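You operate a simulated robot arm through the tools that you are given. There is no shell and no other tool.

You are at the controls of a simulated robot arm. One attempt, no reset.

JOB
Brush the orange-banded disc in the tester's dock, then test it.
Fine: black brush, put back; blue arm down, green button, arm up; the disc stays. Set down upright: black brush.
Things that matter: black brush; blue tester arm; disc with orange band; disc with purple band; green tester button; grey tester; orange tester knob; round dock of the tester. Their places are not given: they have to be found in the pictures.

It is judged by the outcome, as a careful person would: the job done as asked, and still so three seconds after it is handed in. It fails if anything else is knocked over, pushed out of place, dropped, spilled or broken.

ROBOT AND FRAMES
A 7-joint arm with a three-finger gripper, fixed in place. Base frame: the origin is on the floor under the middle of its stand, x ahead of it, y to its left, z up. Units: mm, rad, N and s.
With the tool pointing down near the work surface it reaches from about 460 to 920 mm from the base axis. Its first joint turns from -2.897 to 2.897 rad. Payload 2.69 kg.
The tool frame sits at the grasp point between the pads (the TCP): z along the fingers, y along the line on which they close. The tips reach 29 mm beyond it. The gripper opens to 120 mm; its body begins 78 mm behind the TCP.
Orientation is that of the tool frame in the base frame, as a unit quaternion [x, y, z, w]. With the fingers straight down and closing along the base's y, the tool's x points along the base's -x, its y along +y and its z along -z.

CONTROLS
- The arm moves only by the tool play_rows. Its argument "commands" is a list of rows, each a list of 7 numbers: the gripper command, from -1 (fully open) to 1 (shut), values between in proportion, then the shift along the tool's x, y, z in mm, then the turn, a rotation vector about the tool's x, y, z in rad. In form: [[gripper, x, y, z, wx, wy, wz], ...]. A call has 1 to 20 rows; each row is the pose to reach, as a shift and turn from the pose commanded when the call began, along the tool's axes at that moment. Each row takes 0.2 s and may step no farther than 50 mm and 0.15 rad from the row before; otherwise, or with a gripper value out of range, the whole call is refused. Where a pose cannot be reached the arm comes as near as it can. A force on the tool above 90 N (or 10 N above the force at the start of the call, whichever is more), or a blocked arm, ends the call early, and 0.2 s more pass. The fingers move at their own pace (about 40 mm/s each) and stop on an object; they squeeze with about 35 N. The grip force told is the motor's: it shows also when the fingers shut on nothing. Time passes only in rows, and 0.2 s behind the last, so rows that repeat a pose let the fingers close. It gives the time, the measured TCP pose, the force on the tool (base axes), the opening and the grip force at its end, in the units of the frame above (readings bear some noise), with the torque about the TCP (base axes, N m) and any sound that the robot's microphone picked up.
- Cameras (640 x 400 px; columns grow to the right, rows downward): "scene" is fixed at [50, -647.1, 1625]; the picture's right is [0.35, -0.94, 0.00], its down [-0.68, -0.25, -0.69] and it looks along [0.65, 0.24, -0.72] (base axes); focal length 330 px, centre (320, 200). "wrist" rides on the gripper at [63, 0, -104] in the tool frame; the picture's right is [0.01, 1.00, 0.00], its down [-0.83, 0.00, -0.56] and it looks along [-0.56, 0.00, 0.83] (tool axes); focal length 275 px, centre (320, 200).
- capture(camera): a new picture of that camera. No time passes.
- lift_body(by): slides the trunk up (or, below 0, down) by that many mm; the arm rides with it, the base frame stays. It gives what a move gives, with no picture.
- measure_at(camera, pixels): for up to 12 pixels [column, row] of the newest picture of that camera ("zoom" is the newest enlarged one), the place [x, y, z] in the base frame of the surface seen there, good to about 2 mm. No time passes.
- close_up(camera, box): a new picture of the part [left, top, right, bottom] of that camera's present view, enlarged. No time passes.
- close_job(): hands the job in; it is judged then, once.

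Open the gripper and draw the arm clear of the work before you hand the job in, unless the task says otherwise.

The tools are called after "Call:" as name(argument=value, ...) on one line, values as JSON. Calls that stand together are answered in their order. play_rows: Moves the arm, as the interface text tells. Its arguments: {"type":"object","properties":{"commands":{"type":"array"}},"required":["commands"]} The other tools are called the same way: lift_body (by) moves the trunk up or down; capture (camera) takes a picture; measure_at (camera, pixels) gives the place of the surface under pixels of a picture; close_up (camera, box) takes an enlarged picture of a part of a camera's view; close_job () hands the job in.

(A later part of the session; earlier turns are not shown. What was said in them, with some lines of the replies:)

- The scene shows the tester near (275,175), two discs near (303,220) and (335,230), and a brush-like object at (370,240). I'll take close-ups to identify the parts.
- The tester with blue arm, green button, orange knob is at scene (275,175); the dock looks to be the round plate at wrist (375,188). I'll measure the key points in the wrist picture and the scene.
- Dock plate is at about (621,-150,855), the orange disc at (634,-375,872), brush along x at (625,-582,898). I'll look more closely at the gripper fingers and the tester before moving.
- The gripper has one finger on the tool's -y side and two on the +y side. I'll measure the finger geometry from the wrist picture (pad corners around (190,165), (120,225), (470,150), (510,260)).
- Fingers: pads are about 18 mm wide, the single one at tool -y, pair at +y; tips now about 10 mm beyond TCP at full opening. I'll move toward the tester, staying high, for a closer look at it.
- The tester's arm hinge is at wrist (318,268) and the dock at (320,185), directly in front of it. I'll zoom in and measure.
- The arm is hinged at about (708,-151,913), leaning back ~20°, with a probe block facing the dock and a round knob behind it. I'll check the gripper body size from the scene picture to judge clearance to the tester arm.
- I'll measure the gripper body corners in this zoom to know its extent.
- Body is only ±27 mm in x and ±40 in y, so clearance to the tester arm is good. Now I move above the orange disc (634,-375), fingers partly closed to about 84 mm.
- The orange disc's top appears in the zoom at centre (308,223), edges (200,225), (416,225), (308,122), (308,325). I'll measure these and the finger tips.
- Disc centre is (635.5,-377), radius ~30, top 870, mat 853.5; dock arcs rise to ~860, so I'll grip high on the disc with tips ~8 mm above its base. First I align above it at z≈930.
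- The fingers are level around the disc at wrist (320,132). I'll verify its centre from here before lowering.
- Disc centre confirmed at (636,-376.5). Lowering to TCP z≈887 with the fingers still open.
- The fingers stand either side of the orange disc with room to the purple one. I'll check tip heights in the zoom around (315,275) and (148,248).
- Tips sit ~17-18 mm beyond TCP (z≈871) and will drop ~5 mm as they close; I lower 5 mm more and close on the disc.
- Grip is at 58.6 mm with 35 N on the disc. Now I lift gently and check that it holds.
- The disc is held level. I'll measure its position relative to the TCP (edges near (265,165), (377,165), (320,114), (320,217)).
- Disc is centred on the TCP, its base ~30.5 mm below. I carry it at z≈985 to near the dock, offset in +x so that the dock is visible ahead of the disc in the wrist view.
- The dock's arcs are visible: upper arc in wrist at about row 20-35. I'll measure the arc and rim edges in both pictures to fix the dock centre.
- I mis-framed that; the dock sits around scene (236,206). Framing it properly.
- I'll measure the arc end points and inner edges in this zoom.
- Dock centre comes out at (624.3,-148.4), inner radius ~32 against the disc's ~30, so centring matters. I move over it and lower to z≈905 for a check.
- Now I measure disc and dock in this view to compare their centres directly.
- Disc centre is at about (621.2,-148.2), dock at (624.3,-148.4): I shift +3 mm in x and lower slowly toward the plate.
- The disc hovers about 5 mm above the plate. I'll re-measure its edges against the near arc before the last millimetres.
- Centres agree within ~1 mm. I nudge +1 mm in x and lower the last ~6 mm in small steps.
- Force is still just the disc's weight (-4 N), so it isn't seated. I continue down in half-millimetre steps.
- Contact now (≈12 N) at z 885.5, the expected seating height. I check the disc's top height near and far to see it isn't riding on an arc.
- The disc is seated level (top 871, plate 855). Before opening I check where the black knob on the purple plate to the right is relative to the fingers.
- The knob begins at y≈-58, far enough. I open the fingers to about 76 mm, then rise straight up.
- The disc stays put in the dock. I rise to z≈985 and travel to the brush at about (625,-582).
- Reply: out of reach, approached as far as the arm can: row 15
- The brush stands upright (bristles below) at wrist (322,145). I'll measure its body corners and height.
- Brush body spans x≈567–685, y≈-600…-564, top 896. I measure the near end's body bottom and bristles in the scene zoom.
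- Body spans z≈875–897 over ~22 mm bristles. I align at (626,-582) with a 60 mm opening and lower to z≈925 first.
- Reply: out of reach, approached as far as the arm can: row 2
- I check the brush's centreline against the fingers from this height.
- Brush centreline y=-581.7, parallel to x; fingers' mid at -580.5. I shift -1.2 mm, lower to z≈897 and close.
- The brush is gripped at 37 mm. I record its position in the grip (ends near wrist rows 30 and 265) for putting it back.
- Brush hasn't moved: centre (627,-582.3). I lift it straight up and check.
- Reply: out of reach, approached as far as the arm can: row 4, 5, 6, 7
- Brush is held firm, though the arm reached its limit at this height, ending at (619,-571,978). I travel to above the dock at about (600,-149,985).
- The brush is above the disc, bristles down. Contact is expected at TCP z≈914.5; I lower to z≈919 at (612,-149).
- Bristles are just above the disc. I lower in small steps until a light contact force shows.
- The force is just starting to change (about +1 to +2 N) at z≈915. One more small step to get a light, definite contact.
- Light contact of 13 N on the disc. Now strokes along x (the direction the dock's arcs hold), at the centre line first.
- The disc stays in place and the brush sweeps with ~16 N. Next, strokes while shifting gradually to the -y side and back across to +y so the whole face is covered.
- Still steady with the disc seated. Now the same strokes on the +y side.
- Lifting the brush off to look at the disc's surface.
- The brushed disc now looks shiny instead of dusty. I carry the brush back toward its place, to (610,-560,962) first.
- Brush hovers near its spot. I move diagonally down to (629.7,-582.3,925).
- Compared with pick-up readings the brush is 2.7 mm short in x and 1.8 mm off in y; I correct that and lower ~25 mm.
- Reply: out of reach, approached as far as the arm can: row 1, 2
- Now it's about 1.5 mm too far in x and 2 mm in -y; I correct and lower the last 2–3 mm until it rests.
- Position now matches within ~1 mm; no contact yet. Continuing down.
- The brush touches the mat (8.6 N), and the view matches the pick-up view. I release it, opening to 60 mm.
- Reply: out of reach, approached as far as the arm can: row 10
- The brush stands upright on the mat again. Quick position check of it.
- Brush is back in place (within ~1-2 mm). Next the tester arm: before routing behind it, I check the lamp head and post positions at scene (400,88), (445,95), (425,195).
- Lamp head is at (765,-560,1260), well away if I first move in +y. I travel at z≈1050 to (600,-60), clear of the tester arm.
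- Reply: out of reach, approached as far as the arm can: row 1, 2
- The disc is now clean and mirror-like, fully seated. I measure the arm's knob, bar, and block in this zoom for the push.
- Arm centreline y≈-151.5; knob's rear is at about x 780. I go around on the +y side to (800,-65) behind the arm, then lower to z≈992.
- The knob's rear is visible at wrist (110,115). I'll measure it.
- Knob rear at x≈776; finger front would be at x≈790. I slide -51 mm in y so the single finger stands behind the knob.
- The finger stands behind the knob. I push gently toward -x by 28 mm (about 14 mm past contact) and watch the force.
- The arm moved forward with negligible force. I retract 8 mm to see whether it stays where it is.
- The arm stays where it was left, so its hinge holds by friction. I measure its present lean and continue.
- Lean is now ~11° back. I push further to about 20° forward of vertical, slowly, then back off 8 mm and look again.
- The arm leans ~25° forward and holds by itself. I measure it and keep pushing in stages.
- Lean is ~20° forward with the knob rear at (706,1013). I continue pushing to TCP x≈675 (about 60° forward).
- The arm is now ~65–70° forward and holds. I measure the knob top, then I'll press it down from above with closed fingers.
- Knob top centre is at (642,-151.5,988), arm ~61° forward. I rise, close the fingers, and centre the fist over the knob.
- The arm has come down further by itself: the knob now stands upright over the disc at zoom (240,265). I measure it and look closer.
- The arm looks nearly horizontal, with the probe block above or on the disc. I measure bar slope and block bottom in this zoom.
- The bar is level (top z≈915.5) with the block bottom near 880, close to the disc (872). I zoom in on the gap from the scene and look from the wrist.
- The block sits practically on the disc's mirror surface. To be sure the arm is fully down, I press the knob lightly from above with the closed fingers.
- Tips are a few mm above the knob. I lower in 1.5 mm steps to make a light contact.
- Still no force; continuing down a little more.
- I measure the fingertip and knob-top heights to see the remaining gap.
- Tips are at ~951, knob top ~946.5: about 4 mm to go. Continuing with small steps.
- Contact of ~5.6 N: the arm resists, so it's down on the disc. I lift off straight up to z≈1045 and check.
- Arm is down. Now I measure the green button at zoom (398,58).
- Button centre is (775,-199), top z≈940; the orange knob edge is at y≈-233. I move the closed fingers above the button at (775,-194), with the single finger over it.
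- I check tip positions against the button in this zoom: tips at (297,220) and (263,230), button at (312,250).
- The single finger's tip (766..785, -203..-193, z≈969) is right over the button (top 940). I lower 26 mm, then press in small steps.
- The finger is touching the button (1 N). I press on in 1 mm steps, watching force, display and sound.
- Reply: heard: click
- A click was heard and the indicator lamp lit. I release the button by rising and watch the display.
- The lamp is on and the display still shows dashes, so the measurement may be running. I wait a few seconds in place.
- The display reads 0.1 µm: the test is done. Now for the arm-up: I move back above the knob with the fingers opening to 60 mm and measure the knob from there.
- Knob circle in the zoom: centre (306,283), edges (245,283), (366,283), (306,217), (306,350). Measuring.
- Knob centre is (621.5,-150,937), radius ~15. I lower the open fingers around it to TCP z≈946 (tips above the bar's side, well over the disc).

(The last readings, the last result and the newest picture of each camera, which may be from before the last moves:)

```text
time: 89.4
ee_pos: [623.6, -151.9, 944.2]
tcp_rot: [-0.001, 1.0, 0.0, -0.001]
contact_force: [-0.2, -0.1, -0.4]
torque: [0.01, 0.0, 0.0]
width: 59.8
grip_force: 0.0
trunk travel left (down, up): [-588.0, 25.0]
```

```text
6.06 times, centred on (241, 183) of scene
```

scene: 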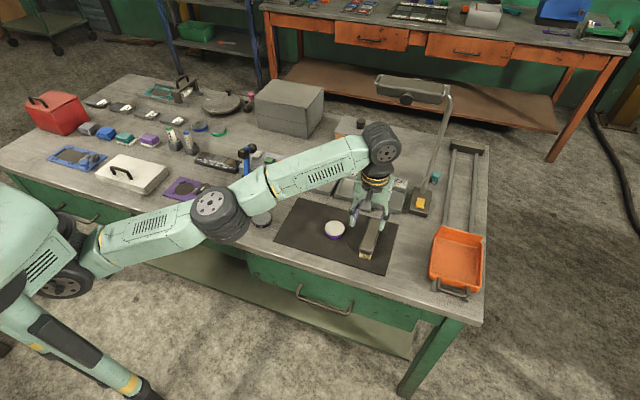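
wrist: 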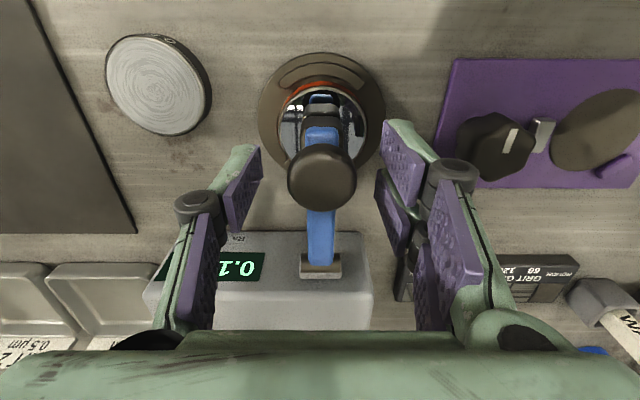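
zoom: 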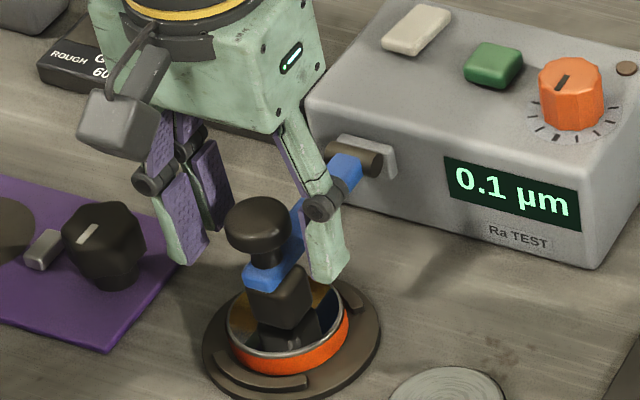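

The knob sits centred between the fingers. I close on it gradually.

Call:
play_rows(commands=[[0.15, 0, 0, 0, 0, 0, 0], [0.3, 0, 0, 0, 0, 0, 0], [0.4, 0, 0, 0, 0, 0, 0], [0.5, 0, 0, 0, 0, 0, 0], [0.6, 0, 0, 0, 0, 0, 0], [0.7, 0, 0, 0, 0, 0, 0], [0.7, 0, 0, 0, 0, 0, 0]])

Call:
capture(camera="wrist")

Call:
close_up(camera="scene", box=[206, 150, 276, 216])

```text
time: 91.0
ee_pos: [623.7, -149.5, 944.7]
tcp_rot: [-0.002, 1.0, 0.001, -0.001]
contact_force: [-1.0, 7.8, -1.0]
torque: [0.14, 0.04, -0.02]
width: 29.6
grip_force: 44.6
trunk travel left (down, up): [-588.0, 25.0]
```

```text
taken
```

wrist: 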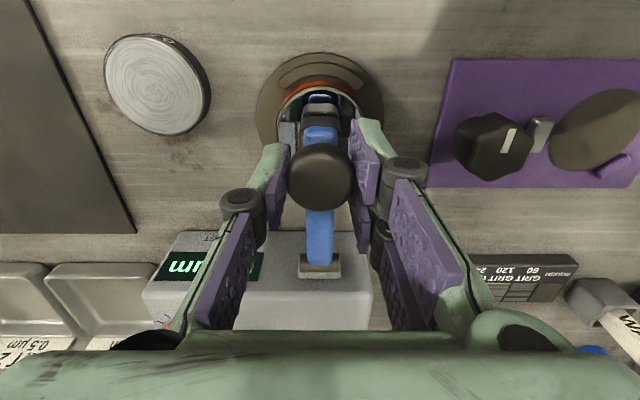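

```text
6.06 times, centred on (241, 183) of scene
```

zoom: 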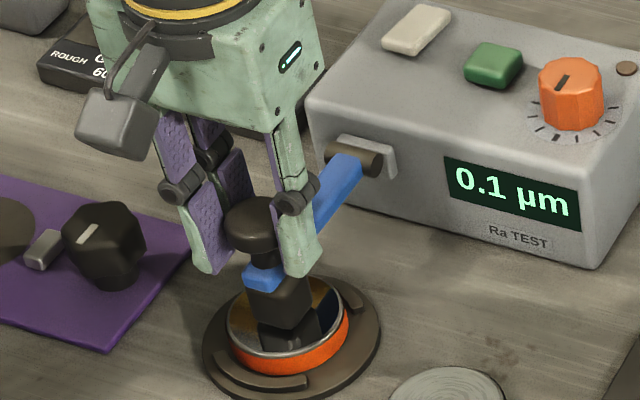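

The knob is pinched (29.6 mm). I lift along the hinge arc, first ~20°, and check that it follows.

Call:
play_rows(commands=[[0.7, -1.1, 0.6, -3.8, 0, 0, 0], [0.7, -2.5, 0.6, -7.7, 0, 0, 0], [0.7, -4, 0.6, -11.4, 0, 0, 0], [0.7, -5.7, 0.6, -15, 0, 0, 0], [0.7, -7.5, 0.6, -18.6, 0, 0, 0], [0.7, -9.5, 0.6, -22.1, 0, 0, 0], [0.7, -11.6, 0.6, -25.5, 0, 0, 0], [0.7, -13.9, 0.6, -28.8, 0, 0, 0]])

Call:
capture(camera="wrist")

Call:
close_up(camera="scene", box=[206, 150, 276, 216])

```text
time: 92.8
ee_pos: [637.4, -150.8, 974.3]
tcp_rot: [-0.001, 1.0, 0.001, -0.001]
contact_force: [-9.7, 19.1, -11.8]
torque: [0.01, 1.39, -0.07]
width: 30.2
grip_force: 45.1
trunk travel left (down, up): [-588.0, 25.0]
```

```text
taken
```

wrist: 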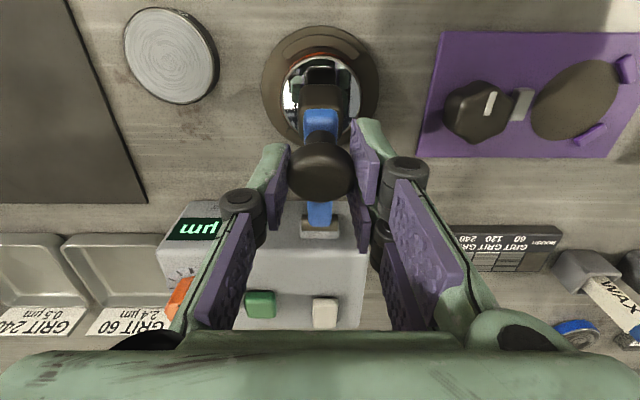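

```text
6.06 times, centred on (241, 183) of scene
```

zoom: 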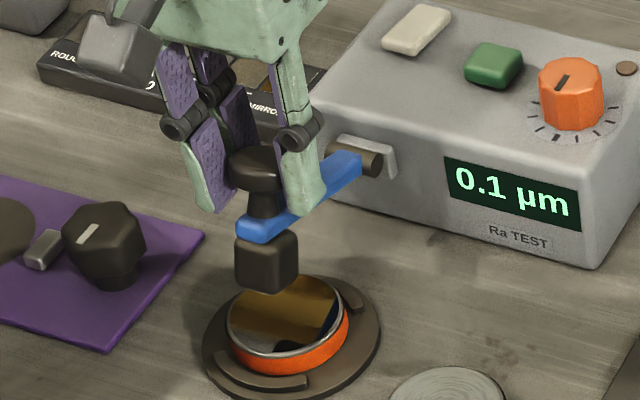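

The arm follows, with some lateral load (19 N) and twist. I ease the grip a bit and shift +1 mm in y to relieve it before continuing.

Call:
play_rows(commands=[[0.55, 0, 1, 0, 0, 0, 0], [0.55, 0, 1.5, 0, 0, 0, 0]])

```text
time: 93.4
ee_pos: [637.1, -151.1, 974.2]
tcp_rot: [0.001, 1.0, -0.001, 0.001]
contact_force: [-6.3, 9.3, -9.0]
torque: [0.13, 0.94, 0.02]
width: 29.8
grip_force: 45.4
trunk travel left (down, up): [-588.0, 25.0]
```

Lateral load halved. I continue along the arc to about 50° raised.

Call:
play_rows(commands=[[0.55, -2.4, 0.5, -3.2, 0, 0, 0], [0.55, -5, 0.5, -6.3, 0, 0, 0], [0.55, -7.7, 0.5, -9.3, 0, 0, 0], [0.55, -10.5, 0.5, -12.2, 0, 0, 0], [0.55, -13.4, 0.5, -14.9, 0, 0, 0], [0.55, -16.5, 0.5, -17.5, 0, 0, 0], [0.55, -19.6, 0.5, -20, 0, 0, 0], [0.55, -22.9, 0.5, -22.3, 0, 0, 0], [0.55, -26.2, 0.5, -24.5, 0, 0, 0], [0.55, -29.7, 0.5, -26.5, 0, 0, 0], [0.55, -33.3, 0.5, -28.4, 0, 0, 0], [0.55, -36.9, 0.5, -30.1, 0, 0, 0]])

Call:
capture(camera="wrist")

Call:
close_up(camera="scene", box=[206, 140, 276, 206])

```text
time: 96.0
ee_pos: [673.1, -149.6, 1004.0]
tcp_rot: [0.0, 1.0, -0.001, -0.001]
contact_force: [-15.5, -2.0, -2.3]
torque: [-0.05, 1.49, 0.02]
width: 30.6
grip_force: 44.9
trunk travel left (down, up): [-588.0, 25.0]
```

```text
taken
```

wrist: 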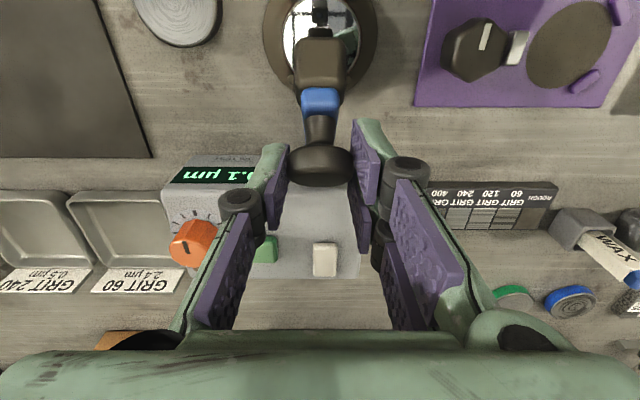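

```text
6.06 times, centred on (241, 173) of scene
```

zoom: 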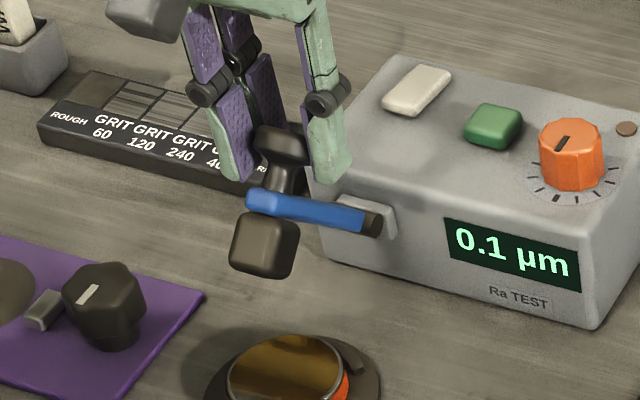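

Following well (about 48° raised, disc untouched). Continuing on the arc to ~75°.

Call:
play_rows(commands=[[0.55, -3.7, 0, -1.6, 0, 0, 0], [0.55, -7.4, 0, -3, 0, 0, 0], [0.55, -11.2, 0, -4.2, 0, 0, 0], [0.55, -15.1, 0, -5.3, 0, 0, 0], [0.55, -19, 0, -6.2, 0, 0, 0], [0.55, -23, 0, -6.9, 0, 0, 0], [0.55, -27, 0, -7.5, 0, 0, 0], [0.55, -31, 0, -7.9, 0, 0, 0], [0.55, -35, 0, -8.1, 0, 0, 0], [0.55, -39, 0, -8.1, 0, 0, 0]])

Call:
capture(camera="wrist")

Call:
close_up(camera="scene", box=[206, 130, 286, 206])

```text
time: 98.2
ee_pos: [710.5, -149.6, 1013.1]
tcp_rot: [-0.001, 1.0, 0.0, 0.0]
contact_force: [-10.5, -5.6, 10.3]
torque: [-0.2, 1.14, 0.01]
width: 29.9
grip_force: 45.2
trunk travel left (down, up): [-588.0, 25.0]
```

```text
taken
```

wrist: 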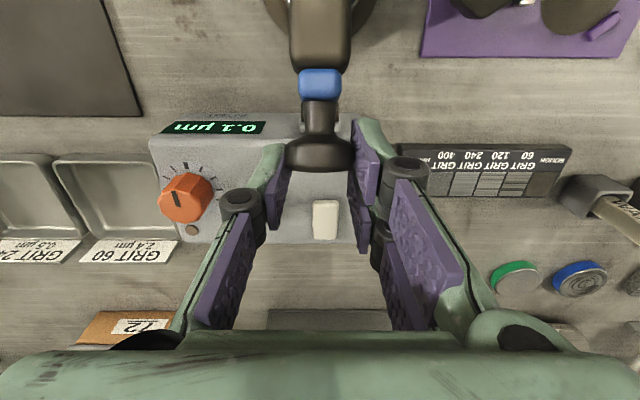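

```text
5.26 times, centred on (246, 168) of scene
```

zoom: 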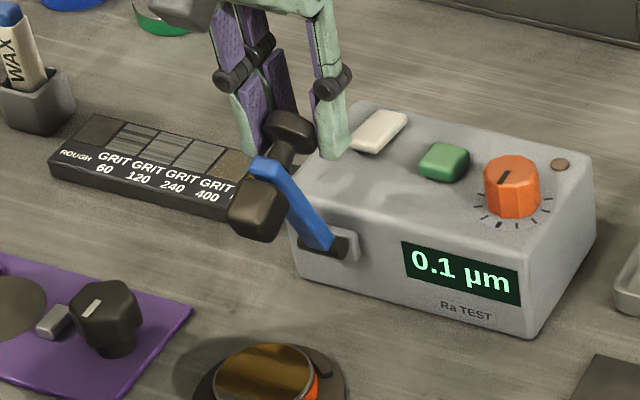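

About 70° raised (20° short of vertical). I measure the knob and bar to refine the arc.

Call:
measure_at(camera="zoom", pixels=[[290, 125], [285, 150], [265, 172], [300, 210], [325, 240], [250, 215], [240, 190], [345, 245]])

Call:
measure_at(camera="wrist", pixels=[[320, 155], [320, 165], [290, 155], [350, 155], [320, 120], [320, 85], [320, 30]])

```text
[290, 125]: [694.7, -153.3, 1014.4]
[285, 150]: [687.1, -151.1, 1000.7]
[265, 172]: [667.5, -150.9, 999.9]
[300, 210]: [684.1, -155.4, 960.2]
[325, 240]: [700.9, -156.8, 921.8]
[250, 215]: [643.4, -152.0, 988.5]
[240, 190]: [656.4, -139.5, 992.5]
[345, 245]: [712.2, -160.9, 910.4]
```

```text
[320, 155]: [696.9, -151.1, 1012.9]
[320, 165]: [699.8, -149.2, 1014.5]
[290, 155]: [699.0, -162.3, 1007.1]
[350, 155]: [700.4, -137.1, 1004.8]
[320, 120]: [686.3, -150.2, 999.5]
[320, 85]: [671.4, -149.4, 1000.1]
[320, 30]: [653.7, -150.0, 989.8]
```

Arm is ~23° forward of vertical; the knob lags ~10 mm in the grip. I draw it another 15 mm in +x to bring it nearer vertical before letting go.

Call:
play_rows(commands=[[0.55, -3, 0, -0.5, 0, 0, 0], [0.55, -6, 0, -1, 0, 0, 0], [0.55, -9, 0, -1, 0, 0, 0], [0.55, -12, 0, -1, 0, 0, 0], [0.55, -15, 0, -1, 0, 0, 0], [0.55, -18, 0, -1, 0, 0, 0]])

Call:
capture(camera="wrist")

Call:
close_up(camera="scene", box=[206, 130, 286, 206])

```text
time: 99.6
ee_pos: [730.4, -149.7, 1012.1]
tcp_rot: [0.0, 1.0, 0.002, -0.001]
contact_force: [-13.2, -3.1, -8.6]
torque: [-0.03, 1.1, -0.19]
width: 29.0
grip_force: 45.1
trunk travel left (down, up): [-588.0, 25.0]
```

```text
taken
```

wrist: 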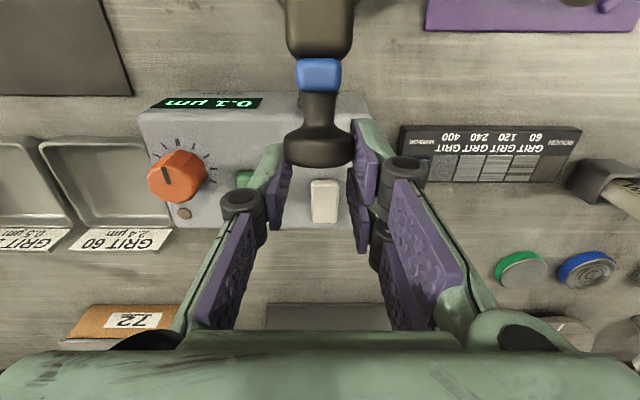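

```text
5.26 times, centred on (246, 168) of scene
```

zoom: 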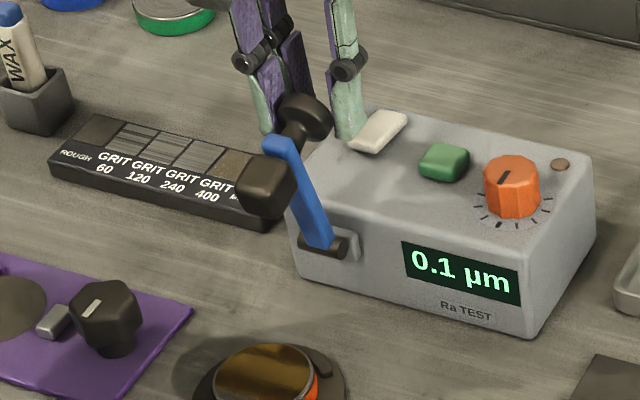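

Now ~13° from vertical. I open the fingers to 60 mm and check that the arm stays.

Call:
play_rows(commands=[[0.5, 0, 0, 0, 0, 0, 0], [0.4, 0, 0, 0, 0, 0, 0], [0.2, 0, 0, 0, 0, 0, 0], [0, 0, 0, 0, 0, 0, 0], [0, 0, 0, 0, 0, 0, 0]])

Call:
capture(camera="wrist")

Call:
close_up(camera="scene", box=[206, 130, 286, 206])

```text
time: 100.8
ee_pos: [730.5, -149.2, 1013.4]
tcp_rot: [0.0, 1.0, 0.0, -0.001]
contact_force: [-0.1, 0.1, -0.4]
torque: [-0.02, 0.03, -0.03]
width: 59.8
grip_force: 0.0
trunk travel left (down, up): [-588.0, 25.0]
```

```text
taken
```

wrist: 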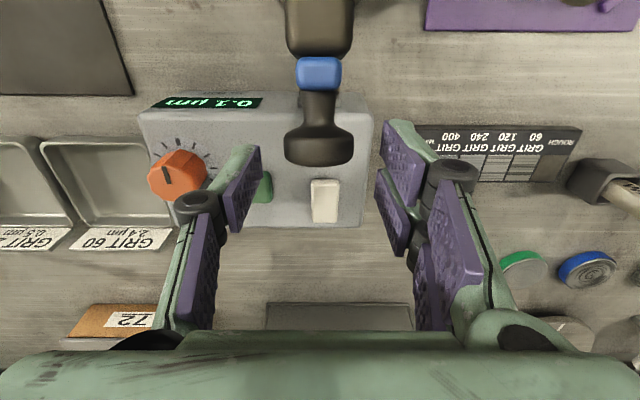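

```text
5.26 times, centred on (246, 168) of scene
```

zoom: 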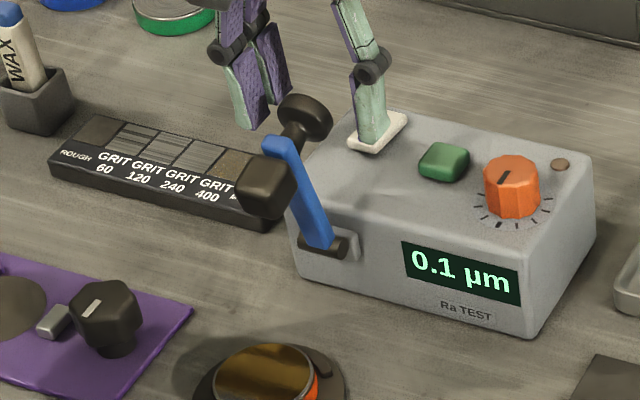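

The arm holds. I slide the open gripper forward (-x) around the arm to x≈590, then shift +36 mm in y so the single finger stands in front of the block.

Call:
play_rows(commands=[[0, 25, 0, 0, 0, 0, 0], [0, 55, 0, 0, 0, 0, 0], [0, 85, 0, 0, 0, 0, 0], [0, 115, 0, 0, 0, 0, 0], [0, 140, 0, 0, 0, 0, 0], [0, 140, 12, 3, 0, 0, 0], [0, 140, 24, 6, 0, 0, 0], [0, 140, 36, 10, 0, 0, 0], [0, 140, 36, 10, 0, 0, 0]])

Call:
capture(camera="wrist")

Call:
close_up(camera="scene", box=[196, 126, 286, 212])

```text
time: 102.8
ee_pos: [592.2, -111.8, 1001.0]
tcp_rot: [0.001, 1.0, 0.0, -0.001]
contact_force: [0.9, -0.2, -0.5]
torque: [0.01, -0.01, 0.0]
width: 60.0
grip_force: 0.1
trunk travel left (down, up): [-588.0, 25.0]
```

```text
taken
```

wrist: 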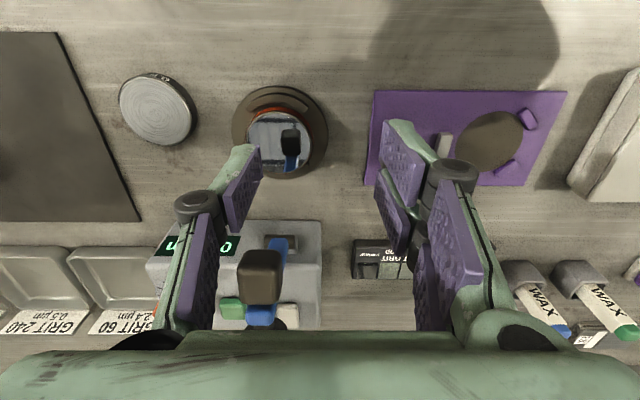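

```text
4.65 times, centred on (241, 169) of scene
```

zoom: 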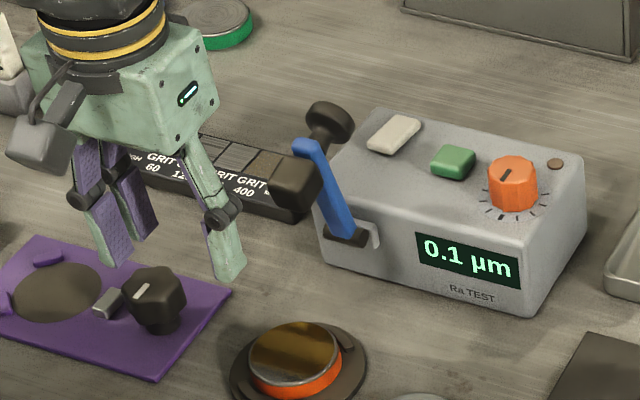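

The single finger is now in front of the arm. I measure the block's front face (wrist (262,265)) and finger tip.

Call:
measure_at(camera="wrist", pixels=[[262, 265], [245, 270], [278, 270], [262, 290], [258, 150], [240, 155], [235, 215], [275, 250]])

Call:
measure_at(camera="zoom", pixels=[[285, 185], [300, 205], [310, 150], [340, 230], [328, 110], [230, 275], [237, 265], [215, 270], [325, 190]])

```text
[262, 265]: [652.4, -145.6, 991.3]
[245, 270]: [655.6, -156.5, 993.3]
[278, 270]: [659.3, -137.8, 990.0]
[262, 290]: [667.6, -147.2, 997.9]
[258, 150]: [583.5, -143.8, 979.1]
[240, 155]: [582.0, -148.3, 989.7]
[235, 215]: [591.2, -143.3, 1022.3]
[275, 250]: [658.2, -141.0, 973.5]
```

```text
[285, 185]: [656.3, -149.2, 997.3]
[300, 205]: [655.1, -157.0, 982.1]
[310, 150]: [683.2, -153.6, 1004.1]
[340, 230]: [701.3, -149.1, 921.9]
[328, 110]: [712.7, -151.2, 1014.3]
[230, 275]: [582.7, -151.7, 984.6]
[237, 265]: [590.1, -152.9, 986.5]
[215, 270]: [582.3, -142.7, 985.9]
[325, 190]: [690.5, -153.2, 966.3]
```

Finger (y -143…-153) lines up with the block (front x≈652). I push in +x, slowly after contact, to TCP x≈686.

Call:
play_rows(commands=[[0, -20, 0, 0, 0, 0, 0], [0, -38, 0, 0, 0, 0, 0], [0, -46, 0, 0, 0, 0, 0], [0, -51, 0, 0, 0, 0, 0], [0, -56, 0, 0, 0, 0, 0], [0, -61, 0, 0, 0, 0, 0], [0, -66, 0, 0, 0, 0, 0], [0, -71, 0, 0, 0, 0, 0], [0, -76, 0, 0, 0, 0, 0], [0, -81, 0, 0, 0, 0, 0], [0, -86, 0, 0, 0, 0, 0], [0, -90, 0, 0, 0, 0, 0], [0, -94, 0, 0, 0, 0, 0]])

Call:
capture(camera="wrist")

Call:
close_up(camera="scene", box=[206, 126, 296, 202])

```text
time: 105.6
ee_pos: [685.0, -113.1, 1003.2]
tcp_rot: [0.0, 1.0, 0.0, -0.001]
contact_force: [-0.2, -0.4, 1.0]
torque: [-0.01, -0.01, 0.02]
width: 60.0
grip_force: 0.1
trunk travel left (down, up): [-588.0, 25.0]
```

```text
taken
```

wrist: 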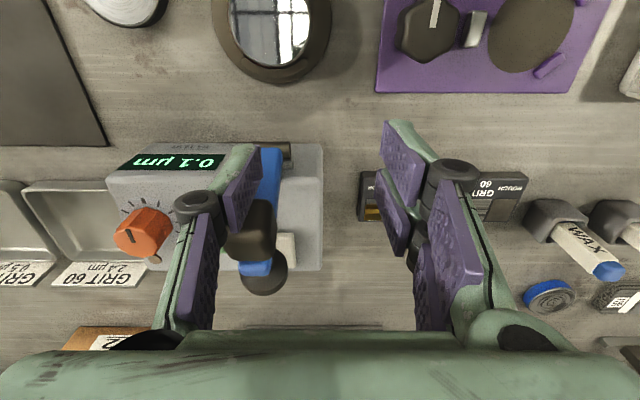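

```text
5.26 times, centred on (251, 164) of scene
```

zoom: 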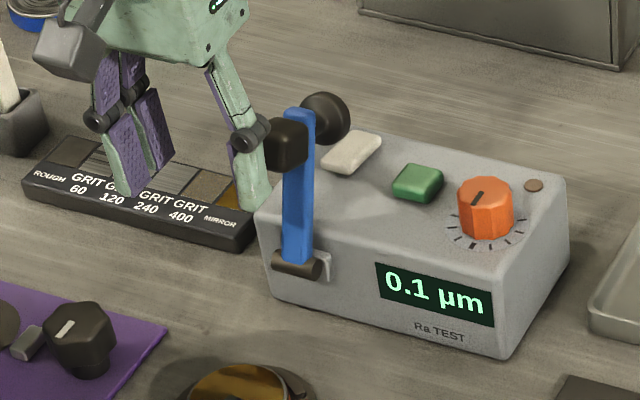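

The arm is past vertical, leaning back ~10–12°. I push on a further ~10 mm in small steps to its original rest, watching for a stop.

Call:
play_rows(commands=[[0, -3, 0, 0, 0, 0, 0], [0, -6, 0, 0, 0, 0, 0], [0, -8, 0, 0, 0, 0, 0], [0, -10, 0, 0, 0, 0, 0]])

Call:
close_up(camera="scene", box=[206, 126, 296, 202])

Call:
measure_at(camera="zoom", pixels=[[270, 150], [280, 165], [302, 115], [298, 180], [298, 250], [335, 100], [325, 125]])

```text
time: 106.6
ee_pos: [691.1, -114.4, 1002.8]
tcp_rot: [0.002, 1.0, 0.002, -0.003]
contact_force: [-32.6, -1.7, -12.5]
torque: [0.44, 0.65, -1.01]
width: 59.3
grip_force: 0.0
trunk travel left (down, up): [-588.0, 25.0]
```

```text
5.26 times, centred on (251, 164) of scene
```

zoom: 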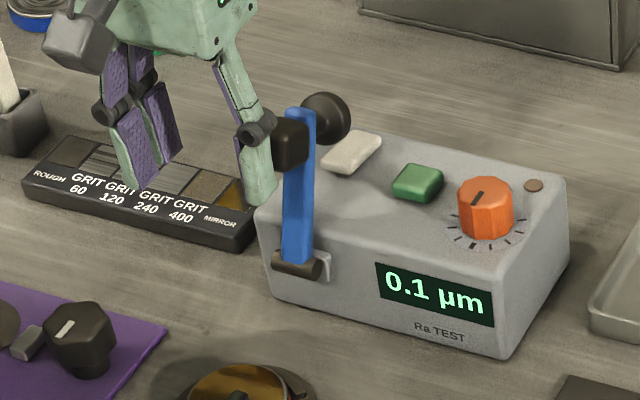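

```text
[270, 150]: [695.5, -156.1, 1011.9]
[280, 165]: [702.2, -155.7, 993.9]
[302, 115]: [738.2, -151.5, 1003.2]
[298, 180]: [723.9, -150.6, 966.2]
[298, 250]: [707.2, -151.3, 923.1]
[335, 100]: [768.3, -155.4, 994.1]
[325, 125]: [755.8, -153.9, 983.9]
```

Force jumped to ~33 N: it is at its stop, and the bar top (738,1003) matches the starting position. I back off at once.

Call:
play_rows(commands=[[0, 8, 0, 0, 0, 0, 0], [0, 25, 0, 0, 0, 0, 0], [0, 55, 0, -10, 0, 0, 0], [0, 90, 0, -30, 0, 0, 0], [0, 130, 0, -50, 0, 0, 0], [0, 170, 0, -70, 0, 0, 0], [0, 200, 0, -80, 0, 0, 0], [0, 200, 0, -80, 0, 0, 0]])

Call:
capture(camera="wrist")

Call:
capture(camera="scene")

Call:
close_up(camera="scene", box=[206, 130, 306, 216])

```text
time: 108.4
ee_pos: [496.6, -112.8, 1082.8]
tcp_rot: [-0.001, 1.0, 0.0, -0.001]
contact_force: [0.9, 0.0, 0.0]
torque: [-0.01, 0.02, -0.07]
width: 59.9
grip_force: 0.0
trunk travel left (down, up): [-588.0, 25.0]
```

```text
taken
```

wrist: 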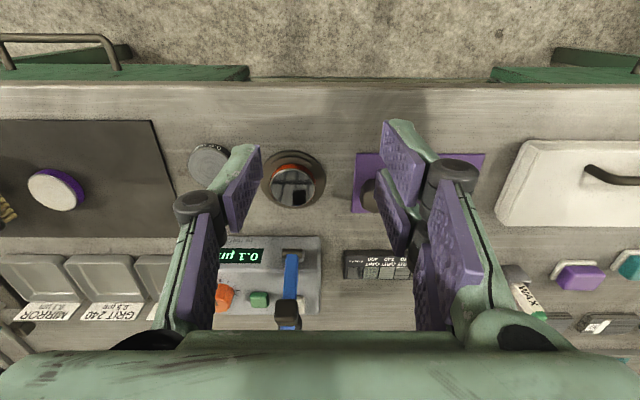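

```text
taken
```

scene: 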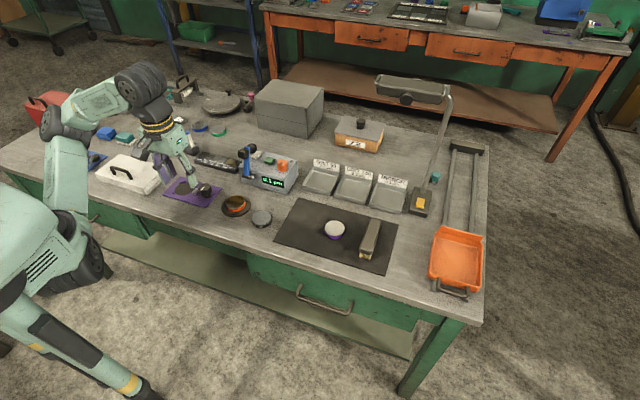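

```text
4.65 times, centred on (256, 173) of scene
```

zoom: 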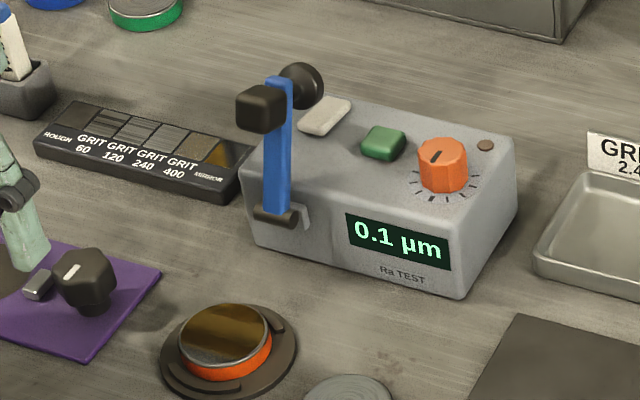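

Arm up, disc seated in the dock, 0.1 µm displayed, brush on its mat. A final check that the tester hasn't shifted and the brush/discs are in place.

Call:
measure_at(camera="zoom", pixels=[[382, 140], [443, 150], [275, 215], [280, 85], [225, 330], [260, 110], [305, 75]])

Call:
close_up(camera="scene", box=[260, 180, 420, 280])

Call:
measure_at(camera="scene", pixels=[[374, 222], [365, 252], [371, 235], [335, 228], [261, 217], [270, 161], [282, 164], [252, 149]])

```text
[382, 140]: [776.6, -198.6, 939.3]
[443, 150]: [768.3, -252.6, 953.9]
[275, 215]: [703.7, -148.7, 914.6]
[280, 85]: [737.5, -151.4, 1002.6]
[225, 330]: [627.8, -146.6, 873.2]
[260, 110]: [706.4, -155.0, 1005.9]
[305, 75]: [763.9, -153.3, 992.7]
```

```text
4.00 times, centred on (340, 230) of scene
```

zoom: 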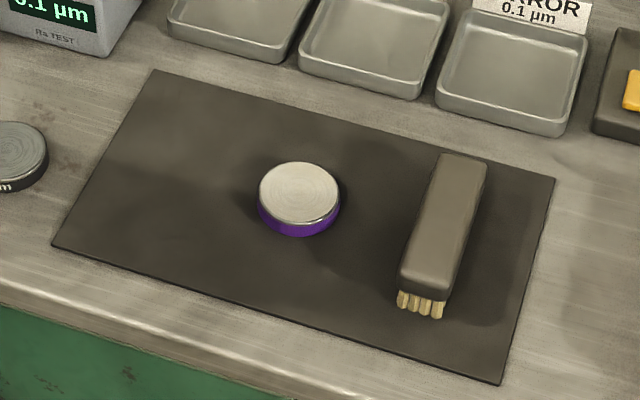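

```text
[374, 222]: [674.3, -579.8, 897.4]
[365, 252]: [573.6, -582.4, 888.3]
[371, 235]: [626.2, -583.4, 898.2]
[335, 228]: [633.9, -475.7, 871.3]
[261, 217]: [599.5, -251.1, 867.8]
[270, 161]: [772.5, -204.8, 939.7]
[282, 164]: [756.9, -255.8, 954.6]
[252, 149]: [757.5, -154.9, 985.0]
```

Everything matches the starting layout: tester unmoved, purple and reference discs in place, brush back within ~2 mm. I open the gripper fully and draw the arm back before handing in.

Call:
play_rows(commands=[[-0.5, 10, -15, -15, 0, 0, 0], [-1, 25, -35, -35, 0, 0, 0], [-1, 40, -60, -55, 0, 0, 0], [-1, 55, -85, -75, 0, 0, 0], [-1, 60, -100, -80, 0, 0, 0], [-1, 60, -100, -80, 0, 0, 0], [-1, 60, -100, -80, 0, 0, 0]])

Call:
close_up(camera="scene", box=[190, 130, 410, 280])

```text
time: 110.0
ee_pos: [434.2, -214.1, 1164.1]
tcp_rot: [-0.001, 1.0, -0.001, -0.001]
contact_force: [0.4, -0.1, -0.4]
torque: [0.01, 0.03, 0.01]
width: 119.9
grip_force: 0.0
trunk travel left (down, up): [-588.0, 25.0]
```

```text
2.67 times, centred on (300, 205) of scene
```

zoom: 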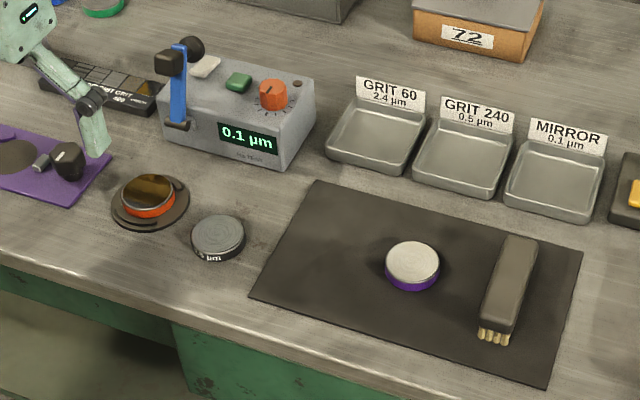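

The final view shows the clean orange-banded disc in the dock and the arm up. The display reads 0.1 µm, the brush stands upright on its mat, and the gripper is open and clear, so I hand the job in.

Call:
close_job()

```text
The job is handed in.
```

The orange-banded disc was brushed in the tester's dock and tested, and I've handed the job in. The tester display reads 0.1 µm.

- **Brushing:** I moved the disc from the mat into the dock and brushed its whole face. It went from dusty to mirror-bright.
- **Brush:** it is back on the mat, standing on its bristles, within about 2 mm of where it started.
- **Test:** with the blue arm down on the disc, I pressed the green button. It clicked, the lamp lit, and the reading appeared a couple of seconds later. The last part of the arm's travel down was a drop under its own weight onto the disc. The disc stayed seated.
- **Arm up:** I raised the arm back to its original rest. It met its stop with about 33 N before I backed off, and the tester did not shift.
- **Other items:** the disc stayed in the dock. The purple-banded disc and the 0.5 µm disc measured where they were before, and the orange knob was not touched.
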